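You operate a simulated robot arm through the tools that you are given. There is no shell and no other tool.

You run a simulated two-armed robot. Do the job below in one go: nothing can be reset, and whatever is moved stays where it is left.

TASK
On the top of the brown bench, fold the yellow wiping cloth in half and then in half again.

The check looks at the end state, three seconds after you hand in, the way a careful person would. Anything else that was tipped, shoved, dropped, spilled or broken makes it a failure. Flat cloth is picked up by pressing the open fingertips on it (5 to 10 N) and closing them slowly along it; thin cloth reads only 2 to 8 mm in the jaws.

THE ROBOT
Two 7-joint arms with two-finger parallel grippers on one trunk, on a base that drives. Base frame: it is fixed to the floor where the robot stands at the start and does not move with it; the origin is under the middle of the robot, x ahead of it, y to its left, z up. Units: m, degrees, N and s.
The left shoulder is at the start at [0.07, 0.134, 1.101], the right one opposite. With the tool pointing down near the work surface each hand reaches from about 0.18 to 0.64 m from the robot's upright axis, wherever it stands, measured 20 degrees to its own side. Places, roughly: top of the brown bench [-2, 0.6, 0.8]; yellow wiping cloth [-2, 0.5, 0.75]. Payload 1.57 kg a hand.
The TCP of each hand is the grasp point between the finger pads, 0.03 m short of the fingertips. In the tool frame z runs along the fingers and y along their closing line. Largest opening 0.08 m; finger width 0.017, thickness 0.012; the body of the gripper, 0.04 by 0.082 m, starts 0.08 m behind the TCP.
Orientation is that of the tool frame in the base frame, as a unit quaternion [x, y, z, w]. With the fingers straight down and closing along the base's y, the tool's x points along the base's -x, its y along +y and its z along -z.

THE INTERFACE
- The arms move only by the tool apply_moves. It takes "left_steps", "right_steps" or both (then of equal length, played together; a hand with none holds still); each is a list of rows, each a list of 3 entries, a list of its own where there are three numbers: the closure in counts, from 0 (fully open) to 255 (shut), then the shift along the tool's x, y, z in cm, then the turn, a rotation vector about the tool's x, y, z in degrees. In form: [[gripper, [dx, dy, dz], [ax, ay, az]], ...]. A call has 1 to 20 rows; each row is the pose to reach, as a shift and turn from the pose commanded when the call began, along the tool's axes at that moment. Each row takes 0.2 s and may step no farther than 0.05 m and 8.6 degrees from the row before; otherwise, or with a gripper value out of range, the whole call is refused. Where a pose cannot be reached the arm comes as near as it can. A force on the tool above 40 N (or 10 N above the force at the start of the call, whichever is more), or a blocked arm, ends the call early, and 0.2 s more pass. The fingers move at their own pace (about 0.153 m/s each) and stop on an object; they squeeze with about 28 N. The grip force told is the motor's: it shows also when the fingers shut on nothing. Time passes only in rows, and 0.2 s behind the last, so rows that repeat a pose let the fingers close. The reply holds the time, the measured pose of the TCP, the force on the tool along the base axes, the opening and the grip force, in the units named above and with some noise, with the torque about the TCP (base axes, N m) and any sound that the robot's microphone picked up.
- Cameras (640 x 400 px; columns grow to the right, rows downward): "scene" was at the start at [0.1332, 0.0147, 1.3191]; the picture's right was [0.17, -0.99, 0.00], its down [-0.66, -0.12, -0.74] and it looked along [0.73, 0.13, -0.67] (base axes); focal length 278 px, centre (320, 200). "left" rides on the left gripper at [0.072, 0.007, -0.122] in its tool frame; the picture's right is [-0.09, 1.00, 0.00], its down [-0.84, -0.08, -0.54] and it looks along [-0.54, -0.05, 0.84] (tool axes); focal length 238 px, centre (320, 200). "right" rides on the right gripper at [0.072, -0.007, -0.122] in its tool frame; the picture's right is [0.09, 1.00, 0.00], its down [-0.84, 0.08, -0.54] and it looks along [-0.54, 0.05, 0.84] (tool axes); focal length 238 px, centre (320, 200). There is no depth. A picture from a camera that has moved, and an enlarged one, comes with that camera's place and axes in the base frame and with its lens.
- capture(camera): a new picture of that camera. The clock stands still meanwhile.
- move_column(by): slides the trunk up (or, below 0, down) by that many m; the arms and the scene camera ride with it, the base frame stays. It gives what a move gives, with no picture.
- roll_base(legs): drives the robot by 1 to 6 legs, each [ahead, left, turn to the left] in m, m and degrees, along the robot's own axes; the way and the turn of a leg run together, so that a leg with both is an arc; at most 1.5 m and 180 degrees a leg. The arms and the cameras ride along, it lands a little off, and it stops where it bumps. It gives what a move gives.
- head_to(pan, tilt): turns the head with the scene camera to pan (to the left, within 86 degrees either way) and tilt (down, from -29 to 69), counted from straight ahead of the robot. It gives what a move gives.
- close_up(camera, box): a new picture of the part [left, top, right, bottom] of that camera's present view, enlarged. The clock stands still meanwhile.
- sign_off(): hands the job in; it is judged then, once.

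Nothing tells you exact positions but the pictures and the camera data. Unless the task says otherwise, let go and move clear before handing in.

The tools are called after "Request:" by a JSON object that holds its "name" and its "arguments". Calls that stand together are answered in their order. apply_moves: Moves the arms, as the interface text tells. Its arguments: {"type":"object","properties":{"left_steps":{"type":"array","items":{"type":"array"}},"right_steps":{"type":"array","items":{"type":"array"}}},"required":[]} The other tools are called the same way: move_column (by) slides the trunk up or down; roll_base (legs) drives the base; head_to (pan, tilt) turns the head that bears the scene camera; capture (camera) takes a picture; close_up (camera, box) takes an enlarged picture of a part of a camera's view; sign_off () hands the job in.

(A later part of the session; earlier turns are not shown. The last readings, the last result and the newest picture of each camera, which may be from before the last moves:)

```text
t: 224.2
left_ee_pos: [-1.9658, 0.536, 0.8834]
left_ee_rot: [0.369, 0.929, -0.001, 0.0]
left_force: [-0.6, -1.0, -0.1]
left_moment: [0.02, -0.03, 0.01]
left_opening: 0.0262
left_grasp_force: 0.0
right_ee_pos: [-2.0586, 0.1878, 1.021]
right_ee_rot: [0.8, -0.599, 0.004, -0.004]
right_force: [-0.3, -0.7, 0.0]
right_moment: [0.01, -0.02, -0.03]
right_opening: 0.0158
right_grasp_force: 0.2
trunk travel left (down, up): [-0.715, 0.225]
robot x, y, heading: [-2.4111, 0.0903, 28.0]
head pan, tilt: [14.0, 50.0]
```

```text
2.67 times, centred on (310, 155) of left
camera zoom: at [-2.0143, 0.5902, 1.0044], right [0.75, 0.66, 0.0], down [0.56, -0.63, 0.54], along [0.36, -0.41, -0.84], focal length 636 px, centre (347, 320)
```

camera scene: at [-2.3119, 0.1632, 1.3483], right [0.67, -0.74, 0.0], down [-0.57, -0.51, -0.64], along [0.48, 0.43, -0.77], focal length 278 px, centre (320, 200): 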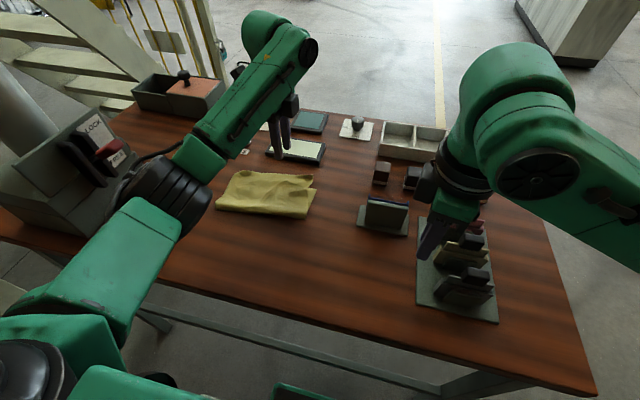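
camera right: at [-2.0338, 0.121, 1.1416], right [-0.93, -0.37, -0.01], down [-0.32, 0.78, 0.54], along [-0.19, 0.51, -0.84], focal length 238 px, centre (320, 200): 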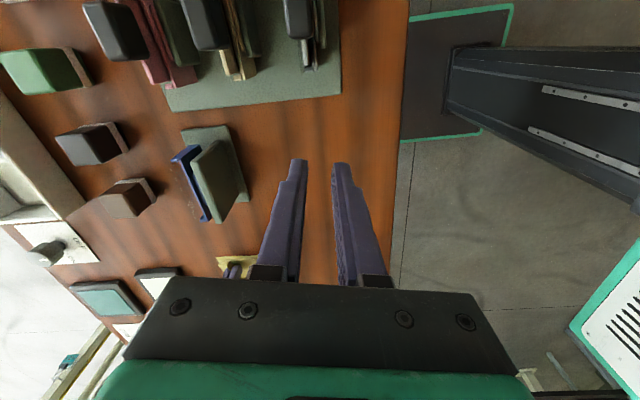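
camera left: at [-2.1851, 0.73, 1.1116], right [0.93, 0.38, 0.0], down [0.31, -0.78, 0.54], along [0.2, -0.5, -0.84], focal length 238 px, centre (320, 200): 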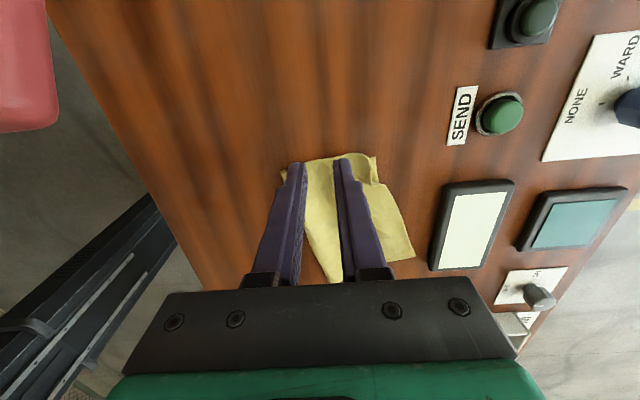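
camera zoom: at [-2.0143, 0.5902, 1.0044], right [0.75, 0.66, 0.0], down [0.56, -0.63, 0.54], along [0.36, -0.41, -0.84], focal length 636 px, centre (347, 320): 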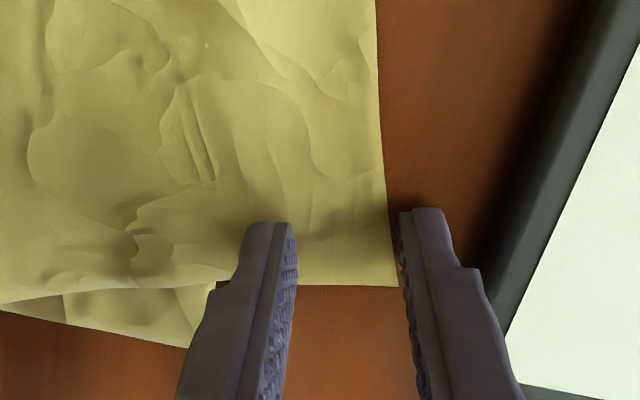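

Well placed, clear of the ink pad. I press and close.

Request:
{"name": "apply_moves", "arguments": {"left_steps": [[172, [0, 0, 0.12], [0, 0, 0]], [172, [0, 0, 0.2], [0, 0, 0]], [172, [0, 0, 0.2], [0, 0, 0]]]}}

```text
t: 225.0
left_ee_pos: [-1.9674, 0.5358, 0.8814]
left_ee_rot: [0.37, 0.929, 0.0, 0.0]
left_force: [0.8, 1.6, 4.3]
left_moment: [-0.08, 0.05, -0.03]
left_opening: 0.0251
left_grasp_force: 0.0
right_ee_pos: [-2.0599, 0.189, 1.0193]
right_ee_rot: [0.801, -0.599, 0.005, -0.004]
right_force: [0.1, 1.3, -0.6]
right_moment: [0.0, 0.01, 0.01]
right_opening: 0.0159
right_grasp_force: 0.1
trunk travel left (down, up): [-0.715, 0.225]
robot x, y, heading: [-2.4135, 0.0864, 28.3]
head pan, tilt: [14.0, 50.0]
```

Request:
{"name": "apply_moves", "arguments": {"left_steps": [[178, [0, 0, 0.02], [0, 0, 0]], [184, [0, 0, 0.02], [0, 0, 0]], [190, [0, 0, 0.02], [0, 0, 0]], [196, [0, 0, 0.02], [0, 0, 0]], [202, [0, 0, 0.02], [0, 0, 0]], [208, [0, 0, 0.02], [0, 0, 0]], [214, [0, 0, 0.02], [0, 0, 0]], [220, [0, 0, 0.02], [0, 0, 0]], [226, [0, 0, 0.02], [0, 0, 0]], [232, [0, 0, 0.02], [0, 0, 0]], [240, [0, 0, 0.02], [0, 0, 0]], [248, [0, 0, 0.02], [0, 0, 0]], [255, [0, 0, 0.02], [0, 0, 0]], [255, [0, 0, 0.02], [0, 0, 0]]]}}

Request:
{"name": "close_up", "arguments": {"camera": "left", "box": [190, 80, 430, 230]}}

```text
t: 228.0
left_ee_pos: [-1.9665, 0.5364, 0.881]
left_ee_rot: [0.369, 0.929, 0.0, 0.001]
left_force: [-0.3, 0.0, 6.8]
left_moment: [-0.06, 0.06, 0.01]
left_opening: 0.0
left_grasp_force: 21.3
right_ee_pos: [-2.0612, 0.1873, 1.0195]
right_ee_rot: [0.801, -0.599, 0.003, -0.005]
right_force: [-0.2, -0.5, -0.2]
right_moment: [-0.02, 0.01, -0.01]
right_opening: 0.0158
right_grasp_force: 0.0
trunk travel left (down, up): [-0.715, 0.225]
robot x, y, heading: [-2.4152, 0.0869, 28.3]
head pan, tilt: [14.0, 50.0]
```

```text
2.67 times, centred on (310, 155) of left
camera zoom: at [-2.0154, 0.5889, 1.0031], right [0.75, 0.66, 0.0], down [0.55, -0.63, 0.54], along [0.36, -0.41, -0.84], focal length 636 px, centre (347, 320)
```

zoom: 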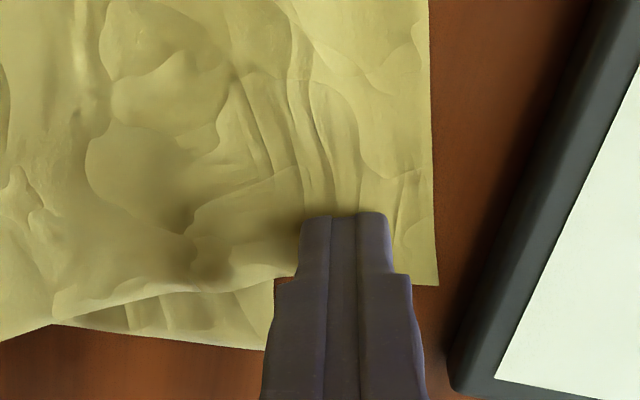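

The pinch missed and nudged the cloth towards the ink pad. The cloth is 20 cm from my side of the bench, so I'll press on its middle and slide the whole fold back about 9 cm, where both arms can work on it properly.

Request:
{"name": "apply_moves", "arguments": {"left_steps": [[255, [0, 0, -2], [0, 0, 0]], [255, [0, 0, -5], [0, 0, 0]], [255, [2.5, -2, -6], [0, 0, 5]], [255, [5, -4, -6], [0, 0, 10]], [255, [7.5, -5.9, -6], [0, 0, 13]], [255, [7.5, -5.9, -3], [0, 0, 13]], [255, [7.5, -5.9, -1.5], [0, 0, 13]], [255, [7.5, -5.9, -1.5], [0, 0, 13]]]}}

Request:
{"name": "close_up", "arguments": {"camera": "scene", "box": [180, 130, 340, 230]}}

Request:
{"name": "capture", "arguments": {"camera": "left"}}

```text
t: 229.8
left_ee_pos: [-2.0627, 0.544, 0.897]
left_ee_rot: [0.472, 0.882, -0.001, 0.0]
left_force: [0.3, 0.3, -0.3]
left_moment: [-0.02, 0.02, -0.02]
left_opening: 0.0
left_grasp_force: 21.1
right_ee_pos: [-2.0593, 0.1888, 1.0199]
right_ee_rot: [0.801, -0.599, 0.005, -0.004]
right_force: [-0.1, -0.6, -0.2]
right_moment: [0.0, 0.0, -0.03]
right_opening: 0.0157
right_grasp_force: 0.1
trunk travel left (down, up): [-0.715, 0.225]
robot x, y, heading: [-2.4129, 0.0883, 28.2]
head pan, tilt: [14.0, 50.0]
```

```text
4.00 times, centred on (260, 180) of scene
camera zoom: at [-2.3123, 0.1632, 1.3484], right [0.67, -0.74, 0.0], down [-0.57, -0.51, -0.64], along [0.48, 0.43, -0.77], focal length 1110 px, centre (560, 280)
```

zoom: 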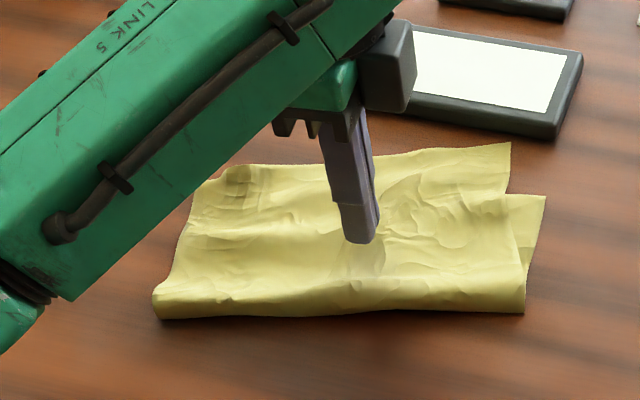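

```text
taken
camera left: at [-2.0968, 0.6072, 1.0174], right [0.88, 0.48, 0.0], down [0.4, -0.74, 0.54], along [0.26, -0.48, -0.84], focal length 238 px, centre (320, 200)
```

left: 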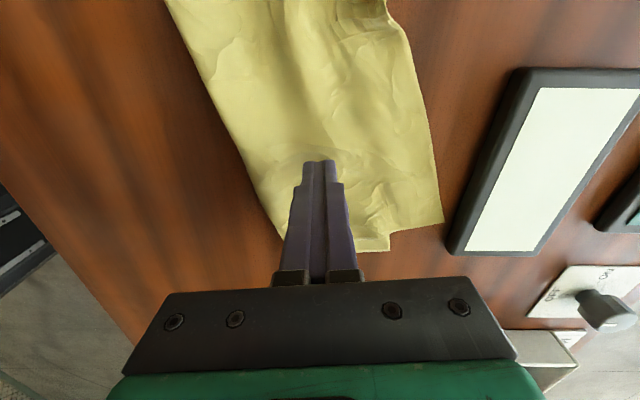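

Request:
{"name": "apply_moves", "arguments": {"left_steps": [[255, [0, 0, 0.8], [0, 0, 0]], [255, [0, 0, 1.3], [0, 0, 0]], [255, [0, 0, 1.5], [0, 0, 0]], [255, [0, 0, 1.6], [0, 0, 0]]]}}

```text
t: 230.8
left_ee_pos: [-2.063, 0.5447, 0.881]
left_ee_rot: [0.472, 0.882, 0.003, 0.001]
left_force: [0.2, 0.6, 11.4]
left_moment: [0.04, -0.01, -0.02]
left_opening: 0.0001
left_grasp_force: 21.4
right_ee_pos: [-2.0599, 0.1881, 1.0204]
right_ee_rot: [0.8, -0.599, 0.004, -0.006]
right_force: [-0.3, 0.1, 0.2]
right_moment: [0.03, 0.0, -0.01]
right_opening: 0.0156
right_grasp_force: 0.0
trunk travel left (down, up): [-0.715, 0.225]
robot x, y, heading: [-2.4159, 0.0864, 28.2]
head pan, tilt: [14.0, 50.0]
```

Request:
{"name": "apply_moves", "arguments": {"left_steps": [[255, [0, -0.5, -0.02], [0, 0, 0]], [255, [0, -1.0, -0.02], [0, 0, 0]], [255, [0, -1.6, -0.02], [0, 0, 0]], [255, [0, -2.2, -0.02], [0, 0, 0]], [255, [0, -2.8, -0.02], [0, 0, 0]], [255, [0, -3.4, -0.02], [0, 0, 0]]]}}

Request:
{"name": "capture", "arguments": {"camera": "left"}}

```text
t: 232.2
left_ee_pos: [-2.0913, 0.525, 0.8819]
left_ee_rot: [0.471, 0.882, 0.002, 0.001]
left_force: [3.9, 2.6, 17.4]
left_moment: [0.04, -0.1, -0.01]
left_opening: 0.0001
left_grasp_force: 21.3
right_ee_pos: [-2.0598, 0.1869, 1.0208]
right_ee_rot: [0.801, -0.599, 0.004, -0.005]
right_force: [0.5, 0.5, -0.4]
right_moment: [0.0, 0.03, -0.02]
right_opening: 0.0157
right_grasp_force: 0.1
trunk travel left (down, up): [-0.715, 0.225]
robot x, y, heading: [-2.416, 0.0853, 28.0]
head pan, tilt: [14.0, 50.0]
```

```text
taken
camera left: at [-2.1258, 0.5874, 1.003], right [0.88, 0.48, 0.0], down [0.4, -0.74, 0.54], along [0.26, -0.47, -0.84], focal length 238 px, centre (320, 200)
```

left: 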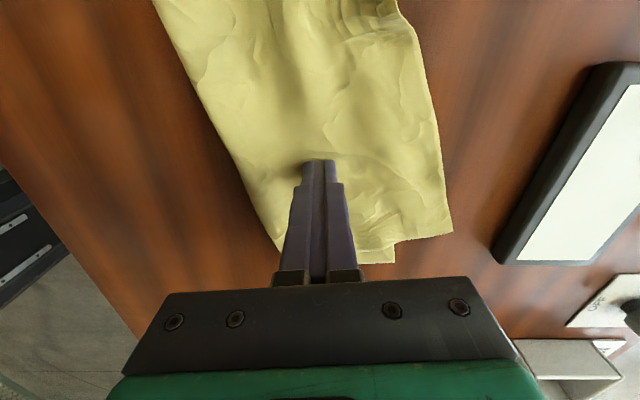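

The whole fold slides along. I continue.

Request:
{"name": "apply_moves", "arguments": {"left_steps": [[255, [0, -0.5, -0.05], [0, 0, 0]], [255, [0, -1.1, -0.06], [0, 0, 0]], [255, [0, -1.7, -0.06], [0, 0, 0]], [255, [0, -2.3, -0.06], [0, 0, 0]], [255, [0, -2.9, -0.06], [0, 0, 0]], [255, [0, -3.5, -0.06], [0, 0, 0]], [255, [0, -4.1, -0.06], [0, 0, 0]], [255, [0, -4.7, -0.06], [0, 0, 0]], [255, [0, -5.3, -0.06], [0, 0, 0]]]}}

Request:
{"name": "capture", "arguments": {"camera": "left"}}

Request:
{"name": "capture", "arguments": {"camera": "scene"}}

```text
t: 234.2
left_ee_pos: [-2.1356, 0.4956, 0.8813]
left_ee_rot: [0.471, 0.882, 0.001, 0.0]
left_force: [2.7, 1.8, 14.9]
left_moment: [0.05, -0.1, 0.01]
left_opening: 0.0
left_grasp_force: 21.2
right_ee_pos: [-2.0584, 0.1876, 1.0208]
right_ee_rot: [0.801, -0.599, 0.004, -0.006]
right_force: [-0.3, 0.4, -0.5]
right_moment: [0.01, 0.02, 0.0]
right_opening: 0.0156
right_grasp_force: 0.0
trunk travel left (down, up): [-0.715, 0.225]
robot x, y, heading: [-2.4127, 0.0874, 27.9]
head pan, tilt: [14.0, 50.0]
```

```text
taken
camera left: at [-2.1697, 0.5585, 1.003], right [0.88, 0.48, 0.0], down [0.4, -0.74, 0.54], along [0.26, -0.48, -0.84], focal length 238 px, centre (320, 200)
```

left: 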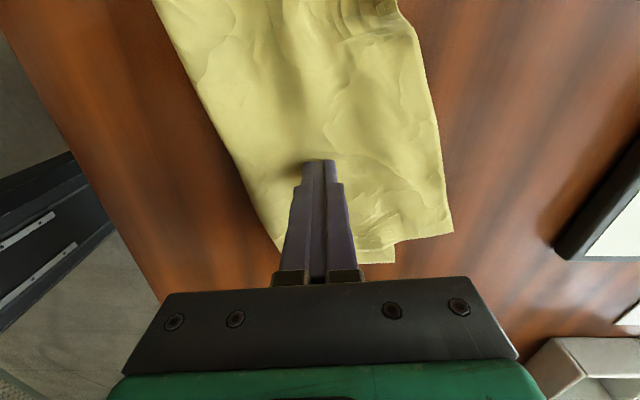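

```text
taken
camera scene: at [-2.3131, 0.1619, 1.3485], right [0.67, -0.74, 0.0], down [-0.57, -0.51, -0.64], along [0.48, 0.43, -0.77], focal length 278 px, centre (320, 200)
```

scene: 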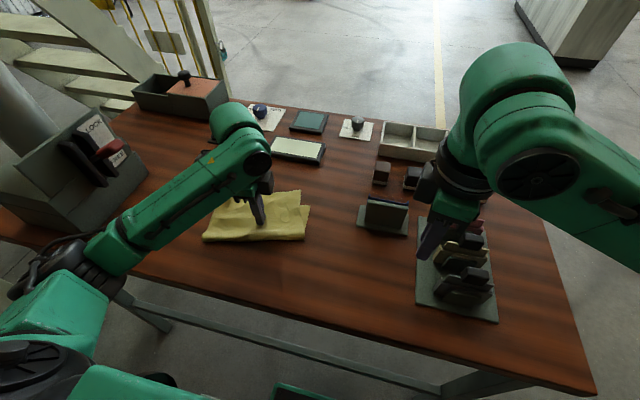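

The fold is now well within the bench, rigidly moved about 8.5 cm back. I raise the left hand, shift the base 8 cm to the left so both arms reach both free corners, and plan to re-lay the top layer with two hands.

Request:
{"name": "apply_moves", "arguments": {"left_steps": [[255, [0, 0, -3], [0, 0, 0]], [255, [0, 0, -7], [0, 0, 0]], [200, [2, -2, -11], [0, 0, 0]], [172, [5, -5, -13], [0, 0, 0]]]}}

Request:
{"name": "roll_base", "arguments": {"legs": [[0, 0.08, 0]]}}

Request:
{"name": "capture", "arguments": {"camera": "scene"}}

Request:
{"name": "close_up", "arguments": {"camera": "scene", "box": [200, 150, 360, 250]}}

Request:
{"name": "capture", "arguments": {"camera": "left"}}

Request:
{"name": "capture", "arguments": {"camera": "right"}}

```text
t: 235.2
left_ee_pos: [-2.206, 0.5111, 1.0107]
left_ee_rot: [0.472, 0.882, 0.0, 0.001]
left_force: [0.1, 0.1, -0.5]
left_moment: [0.0, -0.03, -0.02]
left_opening: 0.0262
left_grasp_force: 0.1
right_ee_pos: [-2.0615, 0.1886, 1.0219]
right_ee_rot: [0.8, -0.6, 0.005, -0.006]
right_force: [-0.2, 0.9, 0.6]
right_moment: [0.01, 0.01, -0.02]
right_opening: 0.0157
right_grasp_force: 0.2
trunk travel left (down, up): [-0.715, 0.225]
robot x, y, heading: [-2.418, 0.0897, 27.9]
head pan, tilt: [14.0, 50.0]
```

```text
t: 236.2
left_ee_pos: [-2.2406, 0.5817, 1.0103]
left_ee_rot: [0.472, 0.882, 0.0, 0.0]
left_force: [0.3, 0.4, -0.8]
left_moment: [0.03, 0.01, -0.01]
left_opening: 0.026
left_grasp_force: 0.0
right_ee_pos: [-2.0967, 0.2576, 1.0199]
right_ee_rot: [0.801, -0.599, 0.004, -0.005]
right_force: [0.0, 0.0, -0.1]
right_moment: [0.0, 0.02, 0.0]
right_opening: 0.0157
right_grasp_force: 0.0
trunk travel left (down, up): [-0.715, 0.225]
robot x, y, heading: [-2.4487, 0.1594, 28.3]
head pan, tilt: [14.0, 50.0]
```

```text
taken
camera scene: at [-2.3494, 0.2328, 1.3484], right [0.67, -0.74, 0.0], down [-0.57, -0.51, -0.64], along [0.48, 0.43, -0.77], focal length 278 px, centre (320, 200)
```

scene: 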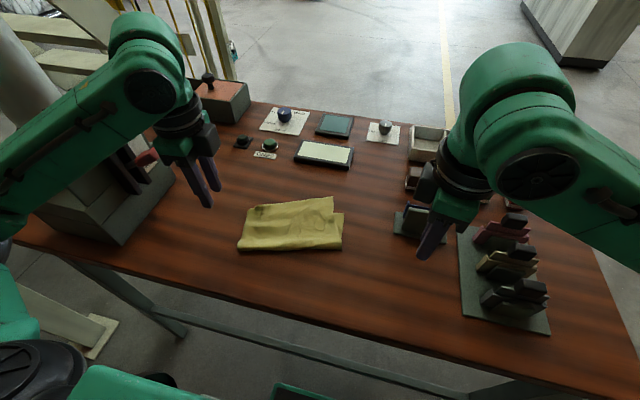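

```text
4.00 times, centred on (280, 200) of scene
camera zoom: at [-2.3494, 0.2328, 1.3484], right [0.67, -0.74, 0.0], down [-0.57, -0.51, -0.64], along [0.48, 0.43, -0.77], focal length 1110 px, centre (480, 200)
```

zoom: 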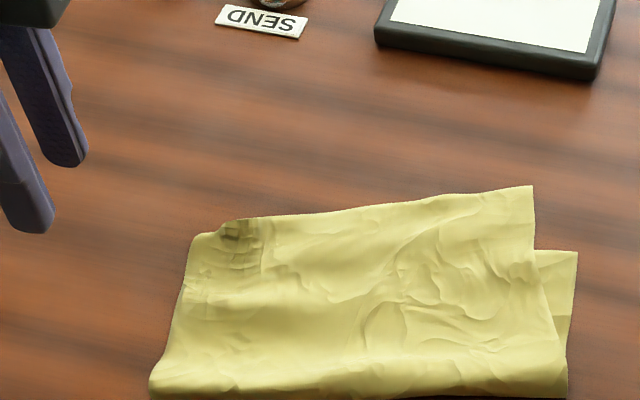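

```text
taken
camera left: at [-2.2753, 0.6437, 1.1316], right [0.88, 0.47, 0.0], down [0.4, -0.74, 0.54], along [0.26, -0.48, -0.84], focal length 238 px, centre (320, 200)
```

left: 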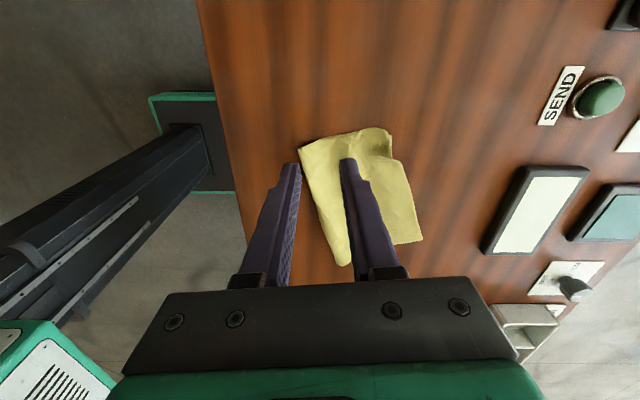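

```text
taken
camera right: at [-2.0712, 0.1906, 1.1415], right [-0.93, -0.37, -0.01], down [-0.32, 0.78, 0.54], along [-0.19, 0.51, -0.84], focal length 238 px, centre (320, 200)
```

right: 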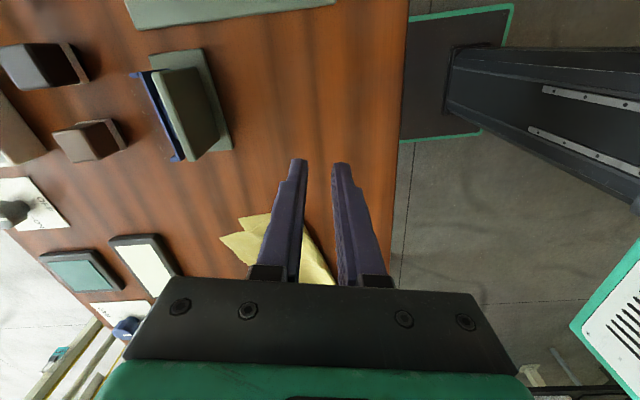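

Everything is in reach now: the free top corners are at about [-2.013, 0.494] (right) and [-2.166, 0.612] (left). I bring the right hand to the right corner first.

Request:
{"name": "apply_moves", "arguments": {"right_steps": [[172, [-3.7, -2.1, 0], [0, 0, -6.4]], [172, [-7.4, -4.2, 0], [0, 0, -12.8]], [172, [-11.1, -6.3, 0], [0, 0, -19.2]], [172, [-14.8, -8.4, 0], [0, 0, -25.6]], [172, [-18.5, -10.4, 0], [0, 0, -25.6]], [172, [-21.9, -12.4, 0], [0, 0, -25.6]], [172, [-21.9, -12.4, 4.5], [0, 0, -25.6]], [172, [-21.9, -12.4, 9], [0, 0, -25.6]], [172, [-21.9, -12.4, 12.5], [0, 0, -25.6]], [172, [-21.9, -12.4, 12.5], [0, 0, -25.6]]]}}

Request:
{"name": "close_up", "arguments": {"camera": "right", "box": [200, 80, 440, 230]}}

Request:
{"name": "capture", "arguments": {"camera": "scene"}}

```text
t: 238.4
left_ee_pos: [-2.2416, 0.5811, 1.0092]
left_ee_rot: [0.472, 0.882, 0.0, 0.001]
left_force: [0.3, -0.7, 0.7]
left_moment: [-0.01, -0.02, 0.0]
left_opening: 0.026
left_grasp_force: 0.1
right_ee_pos: [-2.0345, 0.4981, 0.8962]
right_ee_rot: [0.914, -0.406, 0.004, -0.005]
right_force: [0.1, -0.2, 0.4]
right_moment: [-0.02, 0.0, 0.0]
right_opening: 0.026
right_grasp_force: 0.1
right hand out of reach, approached as far as the arm can: row 6, 7, 9, 10
trunk travel left (down, up): [-0.715, 0.225]
robot x, y, heading: [-2.4572, 0.1614, 28.1]
head pan, tilt: [14.0, 50.0]
```

```text
2.67 times, centred on (320, 155) of right
camera zoom: at [-1.9829, 0.4486, 1.0178], right [-0.68, -0.74, -0.01], down [-0.62, 0.57, 0.54], along [-0.39, 0.37, -0.84], focal length 636 px, centre (320, 320)
```

zoom: 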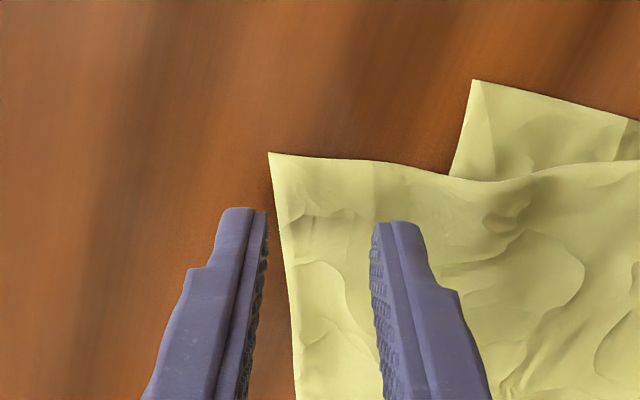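

```text
taken
camera scene: at [-2.3494, 0.2336, 1.3483], right [0.67, -0.74, 0.0], down [-0.57, -0.51, -0.64], along [0.48, 0.43, -0.77], focal length 278 px, centre (320, 200)
```

scene: 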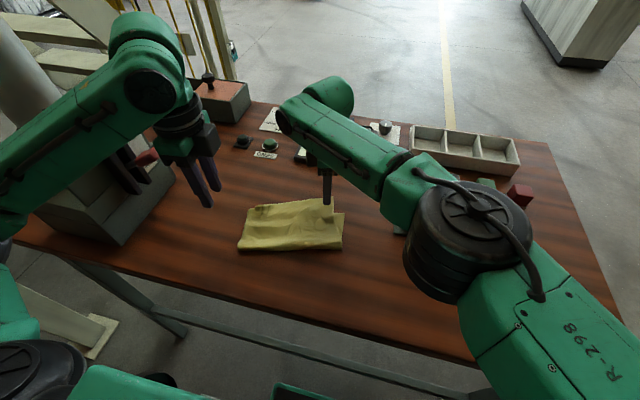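

Request:
{"name": "apply_moves", "arguments": {"right_steps": [[172, [0, 0.2, 0.6], [0, 0, 0]], [172, [0, 0.2, 1.1], [0, 0, 0]], [172, [0, 0.2, 1.3], [0, 0, 0]], [172, [0, 0.2, 1.35], [0, 0, 0]]]}}

Request:
{"name": "close_up", "arguments": {"camera": "right", "box": [200, 80, 440, 230]}}

```text
t: 239.4
left_ee_pos: [-2.2416, 0.5824, 1.0096]
left_ee_rot: [0.472, 0.881, 0.0, 0.0]
left_force: [-1.0, -0.2, -1.0]
left_moment: [-0.02, 0.01, -0.02]
left_opening: 0.0261
left_grasp_force: 0.1
right_ee_pos: [-2.0362, 0.4967, 0.883]
right_ee_rot: [0.913, -0.407, 0.004, -0.004]
right_force: [0.2, 0.5, 0.4]
right_moment: [0.0, 0.02, 0.02]
right_opening: 0.026
right_grasp_force: 0.1
trunk travel left (down, up): [-0.715, 0.225]
robot x, y, heading: [-2.4557, 0.1578, 28.1]
head pan, tilt: [14.0, 50.0]
```

```text
2.67 times, centred on (320, 155) of right
camera zoom: at [-1.9842, 0.4478, 1.0049], right [-0.68, -0.73, -0.01], down [-0.62, 0.57, 0.54], along [-0.39, 0.37, -0.84], focal length 636 px, centre (320, 320)
```

zoom: 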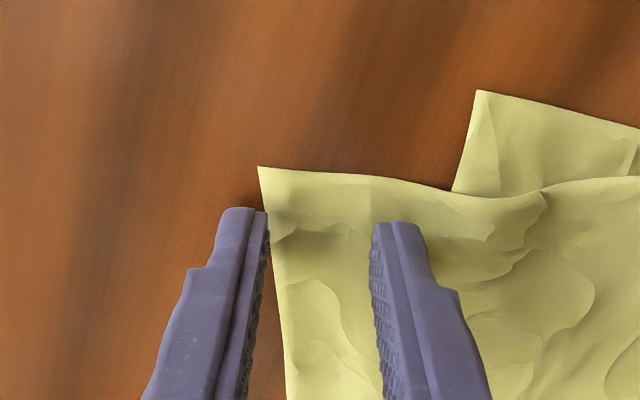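

Request:
{"name": "apply_moves", "arguments": {"right_steps": [[172, [0, 0, -0.3], [0, 0, 0]], [172, [0, -0.6, -0.3], [0, 0, 0]], [172, [0, -0.6, 0], [0, 0, 0]], [172, [0, -0.6, 0.15], [0, 0, 0]], [172, [0, -0.6, 0.15], [0, 0, 0]]]}}

Request:
{"name": "close_up", "arguments": {"camera": "right", "box": [200, 80, 440, 230]}}

```text
t: 240.6
left_ee_pos: [-2.2412, 0.5824, 1.0084]
left_ee_rot: [0.473, 0.881, -0.001, 0.0]
left_force: [-0.1, -0.3, 0.6]
left_moment: [0.01, 0.0, 0.0]
left_opening: 0.0261
left_grasp_force: 0.0
right_ee_pos: [-2.0363, 0.4977, 0.8852]
right_ee_rot: [0.914, -0.407, 0.006, -0.004]
right_force: [0.1, -0.5, 0.6]
right_moment: [0.01, -0.02, 0.01]
right_opening: 0.026
right_grasp_force: 0.0
right hand out of reach, approached as far as the arm can: row 2, 3, 4, 5
trunk travel left (down, up): [-0.715, 0.225]
robot x, y, heading: [-2.4514, 0.1556, 28.2]
head pan, tilt: [14.0, 50.0]
```

```text
2.67 times, centred on (320, 155) of right
camera zoom: at [-1.9843, 0.4479, 1.0079], right [-0.68, -0.73, -0.01], down [-0.62, 0.57, 0.54], along [-0.39, 0.37, -0.84], focal length 636 px, centre (320, 320)
```

zoom: 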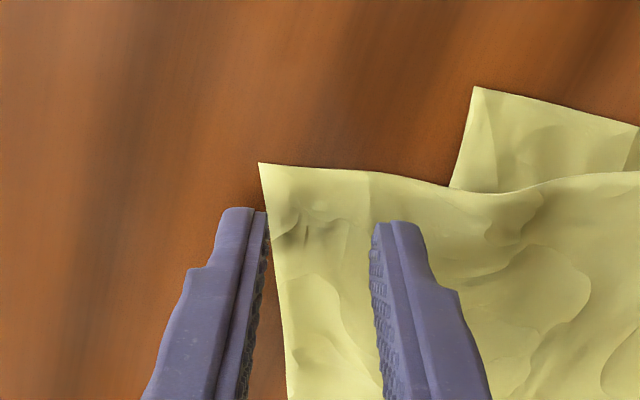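

At this limit the pinch would be unsure, so I slide the cloth another 5 cm towards me with the right hand pressing on its right half, which also squares it up.

Request:
{"name": "apply_moves", "arguments": {"right_steps": [[200, [0, 0, -3], [0, 0, 0]], [255, [0, 2, -5], [0, 0, 0]], [255, [-0.4, 5, -5], [0, 0, 0]], [255, [-0.75, 7.7, -4], [0, 0, 0]], [255, [-0.75, 7.7, -1.5], [0, 0, 0]], [255, [-0.75, 7.7, -0.2], [0, 0, 0]], [255, [-0.75, 7.7, 0.3], [0, 0, 0]], [255, [-0.75, 7.7, 0.4], [0, 0, 0]]]}}

```text
t: 242.4
left_ee_pos: [-2.2414, 0.5813, 1.0094]
left_ee_rot: [0.473, 0.881, 0.0, 0.0]
left_force: [-1.0, 0.5, 0.4]
left_moment: [0.0, 0.02, 0.01]
left_opening: 0.0259
left_grasp_force: 0.1
right_ee_pos: [-2.0974, 0.4527, 0.8816]
right_ee_rot: [0.914, -0.407, 0.005, -0.004]
right_force: [-1.1, 0.1, 1.5]
right_moment: [0.03, 0.04, 0.01]
right_opening: 0.0
right_grasp_force: 21.6
trunk travel left (down, up): [-0.715, 0.225]
robot x, y, heading: [-2.4515, 0.1529, 27.8]
head pan, tilt: [14.0, 50.0]
```

Request:
{"name": "apply_moves", "arguments": {"right_steps": [[255, [0, 0, 0.1], [0, 0, 0]], [255, [0, 0, 0.12], [0, 0, 0]], [255, [-0.1, 0.5, 0.12], [0, 0, 0]], [255, [-0.25, 1.0, 0.12], [0, 0, 0]], [255, [-0.37, 1.5, 0.12], [0, 0, 0]], [255, [-0.5, 2.0, 0.12], [0, 0, 0]]]}}

Request:
{"name": "close_up", "arguments": {"camera": "scene", "box": [200, 150, 360, 250]}}

```text
t: 243.8
left_ee_pos: [-2.243, 0.5805, 1.0105]
left_ee_rot: [0.472, 0.882, 0.001, 0.001]
left_force: [0.5, -0.1, 1.0]
left_moment: [0.01, 0.0, 0.01]
left_opening: 0.0257
left_grasp_force: 0.0
right_ee_pos: [-2.1157, 0.4422, 0.881]
right_ee_rot: [0.913, -0.407, 0.005, -0.004]
right_force: [2.8, 2.5, 14.2]
right_moment: [0.01, -0.04, 0.02]
right_opening: 0.0
right_grasp_force: 21.3
trunk travel left (down, up): [-0.715, 0.225]
robot x, y, heading: [-2.4515, 0.1599, 28.0]
head pan, tilt: [14.0, 50.0]
```

```text
4.00 times, centred on (280, 200) of scene
camera zoom: at [-2.3508, 0.233, 1.3486], right [0.67, -0.74, 0.0], down [-0.57, -0.51, -0.64], along [0.48, 0.43, -0.77], focal length 1110 px, centre (480, 200)
```

zoom: 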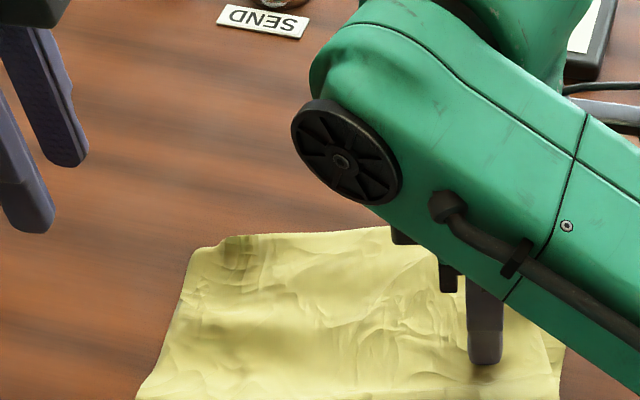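

Request:
{"name": "apply_moves", "arguments": {"right_steps": [[255, [-0.1, 0.5, -0.03], [0, 0, 0]], [255, [-0.25, 1.0, -0.04], [0, 0, 0]], [255, [-0.37, 1.5, -0.04], [0, 0, 0]], [255, [-0.5, 2.0, -0.04], [0, 0, 0]], [255, [-0.62, 2.5, -0.04], [0, 0, 0]], [255, [-0.75, 3.0, -0.04], [0, 0, 0]], [255, [-0.87, 3.5, -0.04], [0, 0, 0]], [255, [-0.87, 3.5, -1.5], [0, 0, 0]], [200, [-0.87, 3.5, -5], [0, 0, 0]], [172, [3, 3.5, -9], [0, 0, 0]], [172, [7, 3.5, -12], [0, 0, 0]]]}}

Request:
{"name": "capture", "arguments": {"camera": "scene"}}

Request:
{"name": "close_up", "arguments": {"camera": "scene", "box": [190, 160, 350, 260]}}

Request:
{"name": "capture", "arguments": {"camera": "left"}}

```text
refused: row 10 steps farther than a row can; nothing moved
```

```text
taken
camera scene: at [-2.3508, 0.233, 1.3486], right [0.67, -0.74, 0.0], down [-0.57, -0.51, -0.64], along [0.48, 0.43, -0.77], focal length 278 px, centre (320, 200)
```

scene: 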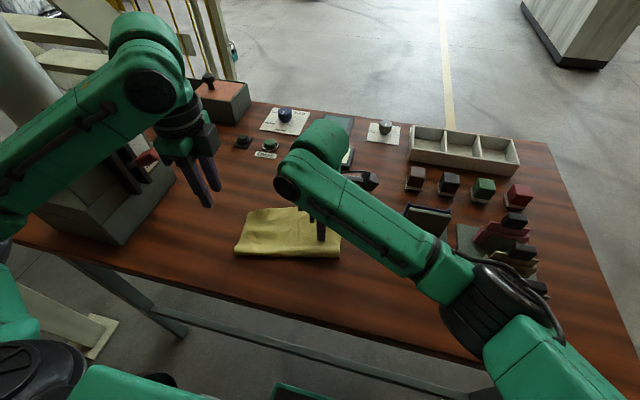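

```text
4.00 times, centred on (270, 210) of scene
camera zoom: at [-2.3508, 0.233, 1.3486], right [0.67, -0.74, 0.0], down [-0.57, -0.51, -0.64], along [0.48, 0.43, -0.77], focal length 1110 px, centre (520, 160)
```

zoom: 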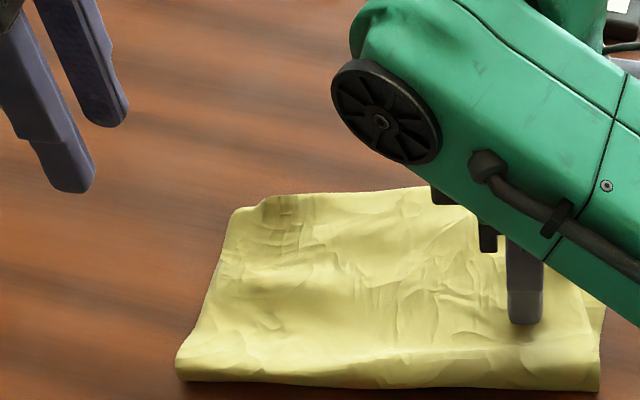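

```text
taken
camera left: at [-2.2764, 0.6439, 1.1318], right [0.88, 0.47, 0.0], down [0.4, -0.74, 0.54], along [0.26, -0.48, -0.84], focal length 238 px, centre (320, 200)
```

left: 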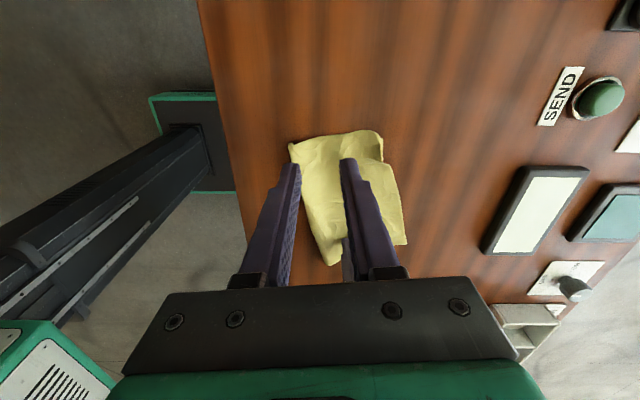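

One row stepped too far and the call was refused, so I repeat it with smaller steps.

Request:
{"name": "apply_moves", "arguments": {"right_steps": [[255, [-0.1, 0.5, -0.03], [0, 0, 0]], [255, [-0.25, 1.0, -0.04], [0, 0, 0]], [255, [-0.37, 1.5, -0.04], [0, 0, 0]], [255, [-0.5, 2.0, -0.04], [0, 0, 0]], [255, [-0.62, 2.5, -0.04], [0, 0, 0]], [255, [-0.75, 3.0, -0.04], [0, 0, 0]], [255, [-0.87, 3.5, -0.04], [0, 0, 0]], [255, [-0.87, 3.5, -1.5], [0, 0, 0]], [200, [-0.87, 3.5, -5], [0, 0, 0]], [172, [1.5, 3.5, -8], [0, 0, 0]], [172, [5, 3.5, -10], [0, 0, 0]], [172, [9, 3.5, -12], [0, 0, 0]]]}}

Request:
{"name": "close_up", "arguments": {"camera": "scene", "box": [190, 170, 350, 270]}}

Request:
{"name": "capture", "arguments": {"camera": "left"}}

Request:
{"name": "capture", "arguments": {"camera": "right"}}

```text
t: 246.4
left_ee_pos: [-2.2409, 0.5806, 1.01]
left_ee_rot: [0.473, 0.881, 0.001, -0.001]
left_force: [-0.6, -0.4, 0.2]
left_moment: [0.03, -0.01, -0.02]
left_opening: 0.0259
left_grasp_force: 0.0
right_ee_pos: [-2.0833, 0.3492, 1.0003]
right_ee_rot: [0.914, -0.407, 0.005, -0.004]
right_force: [-0.5, -0.8, 0.5]
right_moment: [0.05, 0.0, 0.01]
right_opening: 0.0261
right_grasp_force: 0.0
trunk travel left (down, up): [-0.715, 0.225]
robot x, y, heading: [-2.4534, 0.159, 28.3]
head pan, tilt: [14.0, 50.0]
```

```text
4.00 times, centred on (270, 220) of scene
camera zoom: at [-2.3492, 0.2322, 1.3484], right [0.67, -0.74, 0.0], down [-0.57, -0.51, -0.64], along [0.48, 0.43, -0.77], focal length 1110 px, centre (520, 120)
```

zoom: 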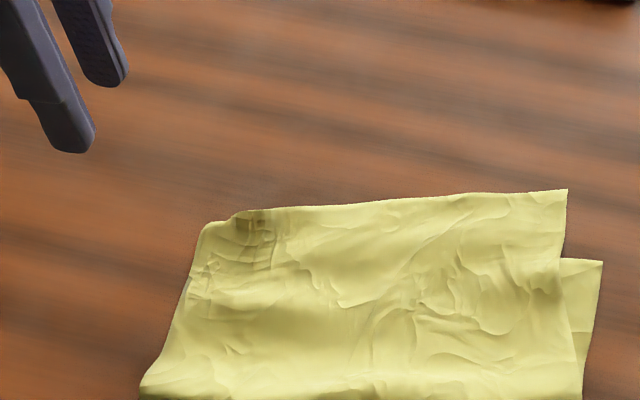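

```text
taken
camera left: at [-2.2751, 0.6432, 1.1318], right [0.88, 0.47, 0.0], down [0.4, -0.74, 0.54], along [0.26, -0.48, -0.84], focal length 238 px, centre (320, 200)
```

left: 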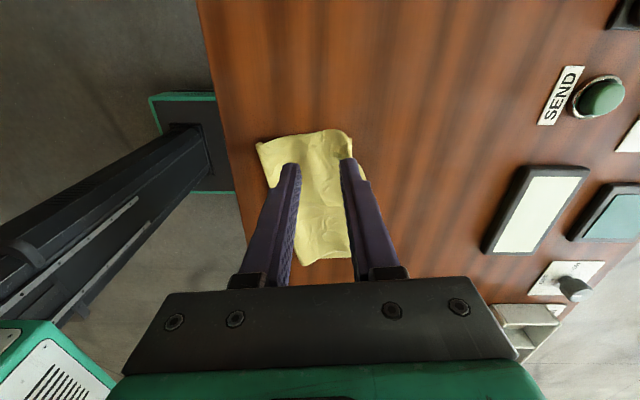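

```text
taken
camera right: at [-2.0312, 0.3001, 1.1218], right [-0.68, -0.74, -0.01], down [-0.62, 0.57, 0.54], along [-0.39, 0.37, -0.84], focal length 238 px, centre (320, 200)
```

right: 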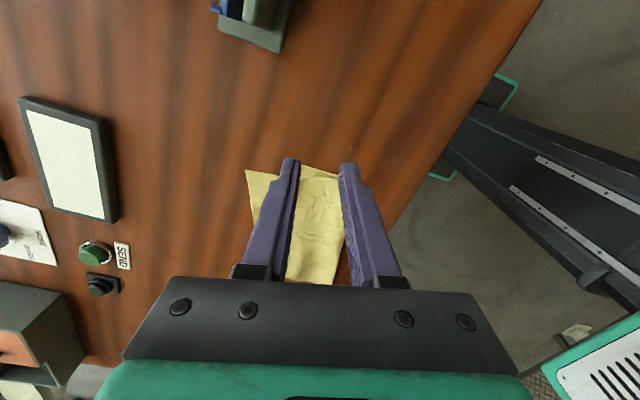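

The cloth is close and squared up. I now bring both hands over the free top edge together, beside its two corners.

Request:
{"name": "apply_moves", "arguments": {"right_steps": [[172, [-2.2, -1.9, 0], [0, 0, 0]], [172, [-4.4, -3.8, 0], [0, 0, 0]], [172, [-6.6, -5.7, 0], [0, 0, 0]], [172, [-8.9, -7.6, 0], [0, 0, 0]], [172, [-8.9, -7.6, 4], [0, 0, 0]], [172, [-8.9, -7.6, 8], [0, 0, 0]], [172, [-8.9, -7.6, 10.6], [0, 0, 0]], [172, [-8.9, -7.6, 10.6], [0, 0, 0]]], "left_steps": [[172, [-1, 0.7, 0], [0, 0, -2]], [172, [-2, 1.4, 0], [0, 0, -4]], [172, [-3, 2.1, 0], [0, 0, -6]], [172, [-4.2, 2.9, 0], [0, 0, -8.3]], [172, [-4.2, 2.9, 4], [0, 0, -8.3]], [172, [-4.2, 2.9, 8], [0, 0, -8.3]], [172, [-4.2, 2.9, 11.5], [0, 0, -8.3]], [172, [-4.2, 2.9, 11.5], [0, 0, -8.3]]]}}

Request:
{"name": "close_up", "arguments": {"camera": "right", "box": [200, 80, 440, 230]}}

Request:
{"name": "close_up", "arguments": {"camera": "left", "box": [200, 80, 440, 230]}}

```text
t: 248.2
left_ee_pos: [-2.1965, 0.5611, 0.8941]
left_ee_rot: [0.407, 0.913, 0.0, 0.0]
left_force: [-0.1, -0.4, 0.9]
left_moment: [0.02, 0.01, -0.02]
left_opening: 0.0259
left_grasp_force: 0.0
right_ee_pos: [-2.0846, 0.4679, 0.8942]
right_ee_rot: [0.914, -0.406, 0.006, -0.003]
right_force: [0.0, 0.4, 1.3]
right_moment: [-0.02, 0.0, 0.02]
right_opening: 0.0262
right_grasp_force: 0.0
trunk travel left (down, up): [-0.715, 0.225]
robot x, y, heading: [-2.4533, 0.1579, 28.2]
head pan, tilt: [14.0, 50.0]
```

```text
2.67 times, centred on (320, 155) of right
camera zoom: at [-2.0333, 0.4192, 1.0158], right [-0.68, -0.74, -0.01], down [-0.62, 0.57, 0.54], along [-0.39, 0.37, -0.84], focal length 636 px, centre (320, 320)
```

zoom: 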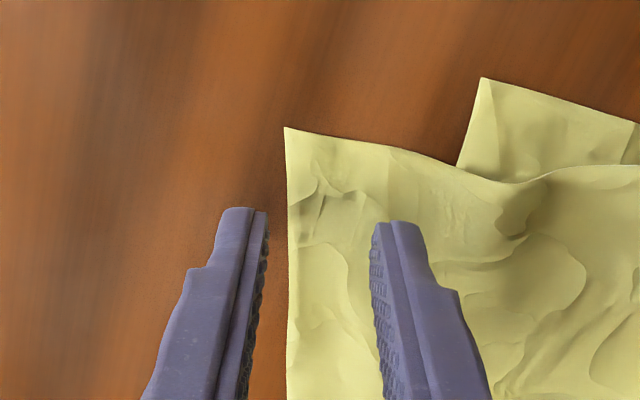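

```text
2.67 times, centred on (320, 155) of left
camera zoom: at [-2.2381, 0.6192, 1.0161], right [0.8, 0.6, 0.0], down [0.5, -0.67, 0.54], along [0.32, -0.43, -0.84], focal length 636 px, centre (320, 320)
```

zoom: 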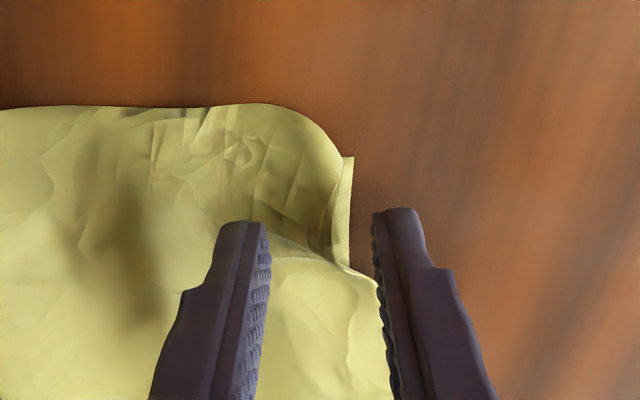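

Request:
{"name": "apply_moves", "arguments": {"right_steps": [[172, [1.2, 0.1, 0], [0, 0, 0]], [172, [1.2, 0.1, 0.6], [0, 0, 0]], [172, [1.2, 0.1, 1.05], [0, 0, 0]], [172, [1.2, 0.1, 1.2], [0, 0, 0]], [172, [1.2, 0.1, 1.25], [0, 0, 0]]], "left_steps": [[172, [-1.2, 0.3, 0], [0, 0, 0]], [172, [-1.2, 0.3, 0.6], [0, 0, 0]], [172, [-1.2, 0.3, 1.05], [0, 0, 0]], [172, [-1.2, 0.3, 1.2], [0, 0, 0]], [172, [-1.2, 0.3, 1.25], [0, 0, 0]]]}}

Request:
{"name": "close_up", "arguments": {"camera": "right", "box": [200, 80, 440, 230]}}

Request:
{"name": "close_up", "arguments": {"camera": "left", "box": [200, 80, 440, 230]}}

```text
t: 249.4
left_ee_pos: [-2.1846, 0.555, 0.8834]
left_ee_rot: [0.408, 0.913, 0.0, 0.001]
left_force: [-0.4, -0.3, 1.8]
left_moment: [0.03, 0.03, 0.0]
left_opening: 0.0262
left_grasp_force: 0.0
right_ee_pos: [-2.0769, 0.4591, 0.8821]
right_ee_rot: [0.913, -0.407, 0.005, -0.003]
right_force: [-0.8, 0.6, -0.4]
right_moment: [0.04, -0.04, -0.02]
right_opening: 0.0261
right_grasp_force: 0.0
trunk travel left (down, up): [-0.715, 0.225]
robot x, y, heading: [-2.4538, 0.16, 28.1]
head pan, tilt: [14.0, 50.0]
```

```text
2.67 times, centred on (320, 155) of right
camera zoom: at [-2.0261, 0.41, 1.0039], right [-0.68, -0.73, -0.01], down [-0.62, 0.57, 0.54], along [-0.39, 0.37, -0.84], focal length 636 px, centre (320, 320)
```

zoom: 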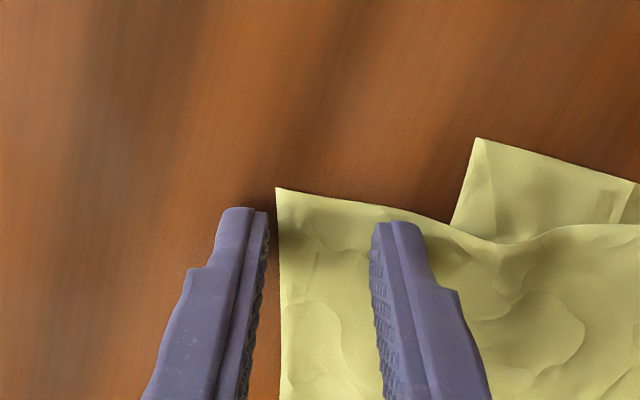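

```text
2.67 times, centred on (320, 155) of left
camera zoom: at [-2.2272, 0.6131, 1.0036], right [0.8, 0.6, 0.0], down [0.5, -0.67, 0.54], along [0.32, -0.44, -0.84], focal length 636 px, centre (320, 320)
```

zoom: 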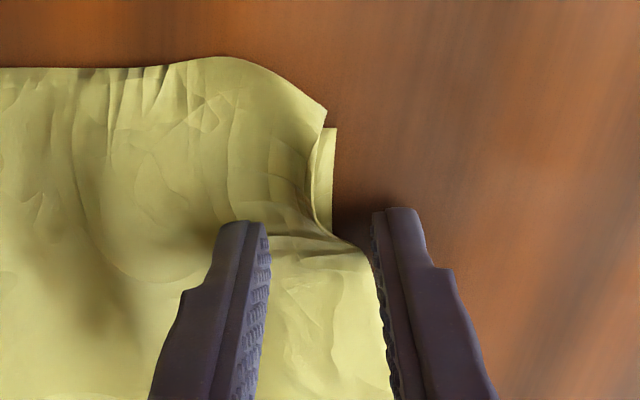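

Request:
{"name": "apply_moves", "arguments": {"right_steps": [[172, [0, -0.2, 0.06], [0, 0, 0]], [172, [0, -0.2, 0.12], [0, 0, 0]], [172, [0, -0.2, 0.12], [0, 0, 0]]], "left_steps": [[172, [0, 0.2, 0.06], [0, 0, 0]], [172, [0, 0.2, 0.12], [0, 0, 0]], [172, [0, 0.2, 0.12], [0, 0, 0]]]}}

```text
t: 250.2
left_ee_pos: [-2.1842, 0.5564, 0.8812]
left_ee_rot: [0.407, 0.913, 0.0, 0.001]
left_force: [0.1, -1.4, 6.0]
left_moment: [-0.07, 0.12, 0.0]
left_opening: 0.0269
left_grasp_force: 0.8
right_ee_pos: [-2.0769, 0.46, 0.8825]
right_ee_rot: [0.914, -0.407, 0.005, -0.003]
right_force: [0.3, 0.7, 0.6]
right_moment: [-0.03, 0.06, 0.03]
right_opening: 0.0258
right_grasp_force: 0.0
trunk travel left (down, up): [-0.715, 0.225]
robot x, y, heading: [-2.4541, 0.1567, 28.2]
head pan, tilt: [14.0, 50.0]
```

Request:
{"name": "apply_moves", "arguments": {"right_steps": [[172, [0, 0, 0.12], [0, 0, 0]], [172, [0, 0, 0.12], [0, 0, 0]]], "left_steps": [[172, [0, 0, 0], [0, 0, 0]], [172, [0, 0, 0], [0, 0, 0]]]}}

```text
t: 250.8
left_ee_pos: [-2.1833, 0.557, 0.8806]
left_ee_rot: [0.407, 0.913, 0.001, 0.0]
left_force: [0.1, 0.6, 2.7]
left_moment: [0.0, 0.03, -0.03]
left_opening: 0.026
left_grasp_force: 0.1
right_ee_pos: [-2.0767, 0.4606, 0.8805]
right_ee_rot: [0.913, -0.407, 0.006, -0.005]
right_force: [1.3, 0.2, 12.6]
right_moment: [-0.18, 0.17, 0.01]
right_opening: 0.0249
right_grasp_force: 0.0
trunk travel left (down, up): [-0.715, 0.225]
robot x, y, heading: [-2.4495, 0.1589, 28.1]
head pan, tilt: [14.0, 50.0]
```

Request:
{"name": "apply_moves", "arguments": {"right_steps": [[178, [0, 0, -0.06], [0, 0, 0]], [184, [0, 0, -0.06], [0, 0, 0]], [190, [0, 0, -0.06], [0, 0, 0]], [196, [0, 0, -0.06], [0, 0, 0]], [202, [0, 0, -0.06], [0, 0, 0]], [208, [0, 0, -0.06], [0, 0, 0]]], "left_steps": [[178, [0, 0, 0.03], [0, 0, 0]], [184, [0, 0, 0.03], [0, 0, 0]], [190, [0, 0, 0.03], [0, 0, 0]], [196, [0, 0, 0.03], [0, 0, 0]], [202, [0, 0, 0.03], [0, 0, 0]], [208, [0, 0, 0.03], [0, 0, 0]]]}}

Request:
{"name": "close_up", "arguments": {"camera": "right", "box": [200, 80, 440, 230]}}

Request:
{"name": "close_up", "arguments": {"camera": "left", "box": [200, 80, 440, 230]}}

```text
t: 252.2
left_ee_pos: [-2.1823, 0.5569, 0.8826]
left_ee_rot: [0.408, 0.913, 0.002, 0.0]
left_force: [0.9, 0.4, 4.7]
left_moment: [-0.03, 0.01, 0.02]
left_opening: 0.0137
left_grasp_force: 0.0
right_ee_pos: [-2.0773, 0.4594, 0.8816]
right_ee_rot: [0.914, -0.406, 0.005, -0.004]
right_force: [0.2, 0.2, 11.0]
right_moment: [-0.08, 0.12, -0.03]
right_opening: 0.0144
right_grasp_force: 0.0
trunk travel left (down, up): [-0.715, 0.225]
robot x, y, heading: [-2.4502, 0.1605, 28.1]
head pan, tilt: [14.0, 50.0]
```

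```text
2.67 times, centred on (320, 155) of right
camera zoom: at [-2.0258, 0.4101, 1.0031], right [-0.68, -0.73, -0.01], down [-0.62, 0.57, 0.54], along [-0.39, 0.37, -0.84], focal length 636 px, centre (320, 320)
```

zoom: 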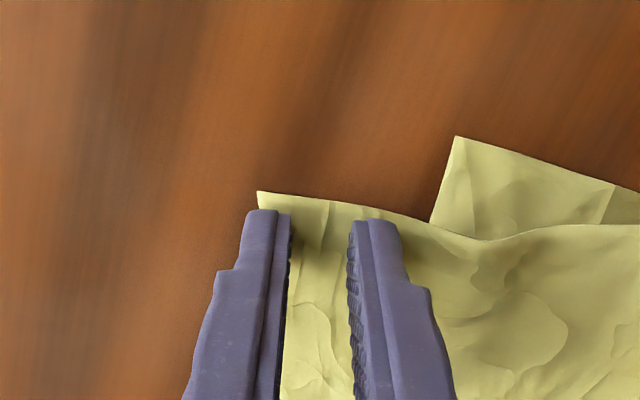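

```text
2.67 times, centred on (320, 155) of left
camera zoom: at [-2.2263, 0.6135, 1.0035], right [0.8, 0.6, 0.0], down [0.5, -0.67, 0.54], along [0.33, -0.43, -0.84], focal length 636 px, centre (320, 320)
```

zoom: 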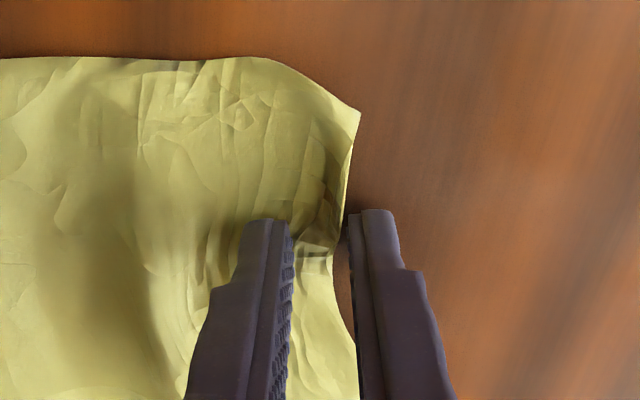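

The left pinch forms well, but the right outer finger is riding on the edge. I close the left and reset the right a little further out.

Request:
{"name": "apply_moves", "arguments": {"right_steps": [[190, [0, 0, -0.6], [0, 0, 0]], [165, [0, -0.7, -0.8], [0, 0, 0]], [155, [0, -0.9, -0.8], [0, 0, 0]], [155, [0, -0.9, -0.4], [0, 0, 0]], [155, [0, -0.9, -0.1], [0, 0, 0]], [155, [0, -0.9, 0.0], [0, 0, 0]], [155, [0, -0.9, 0.0], [0, 0, 0]]], "left_steps": [[215, [0, 0, 0.02], [0, 0, 0]], [222, [0, 0, 0.02], [0, 0, 0]], [229, [0, 0, 0.02], [0, 0, 0]], [236, [0, 0, 0.02], [0, 0, 0]], [243, [0, 0, 0.02], [0, 0, 0]], [255, [0, 0, 0.02], [0, 0, 0]], [255, [0, 0, 0.02], [0, 0, 0]]]}}

Request:
{"name": "close_up", "arguments": {"camera": "right", "box": [200, 80, 440, 230]}}

Request:
{"name": "close_up", "arguments": {"camera": "left", "box": [200, 80, 440, 230]}}

```text
t: 253.8
left_ee_pos: [-2.1819, 0.5558, 0.8825]
left_ee_rot: [0.408, 0.913, 0.001, 0.0]
left_force: [0.7, 0.6, 11.5]
left_moment: [-0.07, 0.0, 0.0]
left_opening: 0.0016
left_grasp_force: 23.7
right_ee_pos: [-2.0695, 0.4662, 0.8813]
right_ee_rot: [0.914, -0.407, 0.005, -0.004]
right_force: [1.7, -0.7, 3.8]
right_moment: [-0.06, 0.1, 0.0]
right_opening: 0.0314
right_grasp_force: 0.1
trunk travel left (down, up): [-0.715, 0.225]
robot x, y, heading: [-2.4524, 0.1573, 28.0]
head pan, tilt: [14.0, 50.0]
```

```text
2.67 times, centred on (320, 155) of right
camera zoom: at [-2.0183, 0.416, 1.0032], right [-0.68, -0.73, -0.01], down [-0.63, 0.57, 0.54], along [-0.39, 0.37, -0.84], focal length 636 px, centre (320, 320)
```

zoom: 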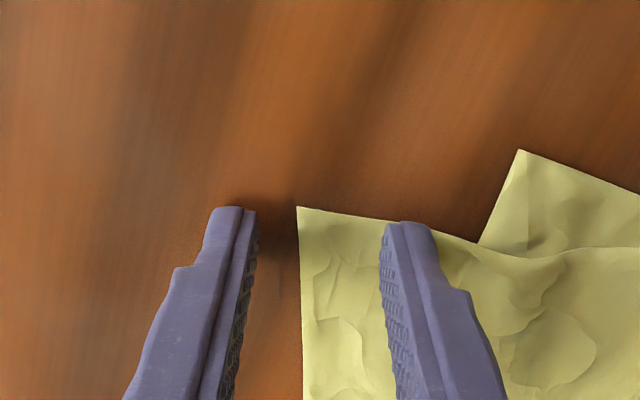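

```text
2.67 times, centred on (320, 155) of left
camera zoom: at [-2.2259, 0.6131, 1.0034], right [0.8, 0.6, 0.0], down [0.5, -0.68, 0.54], along [0.33, -0.43, -0.84], focal length 636 px, centre (320, 320)
```

zoom: 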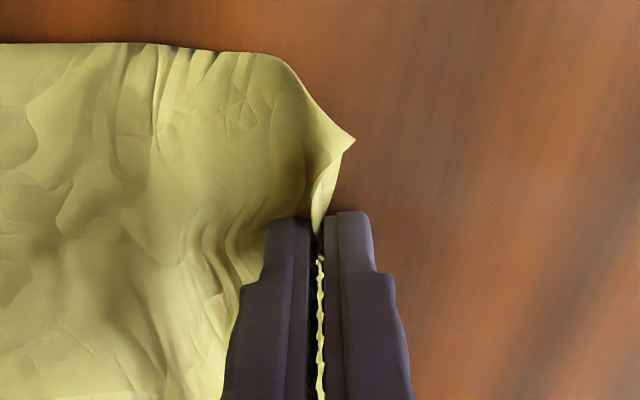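

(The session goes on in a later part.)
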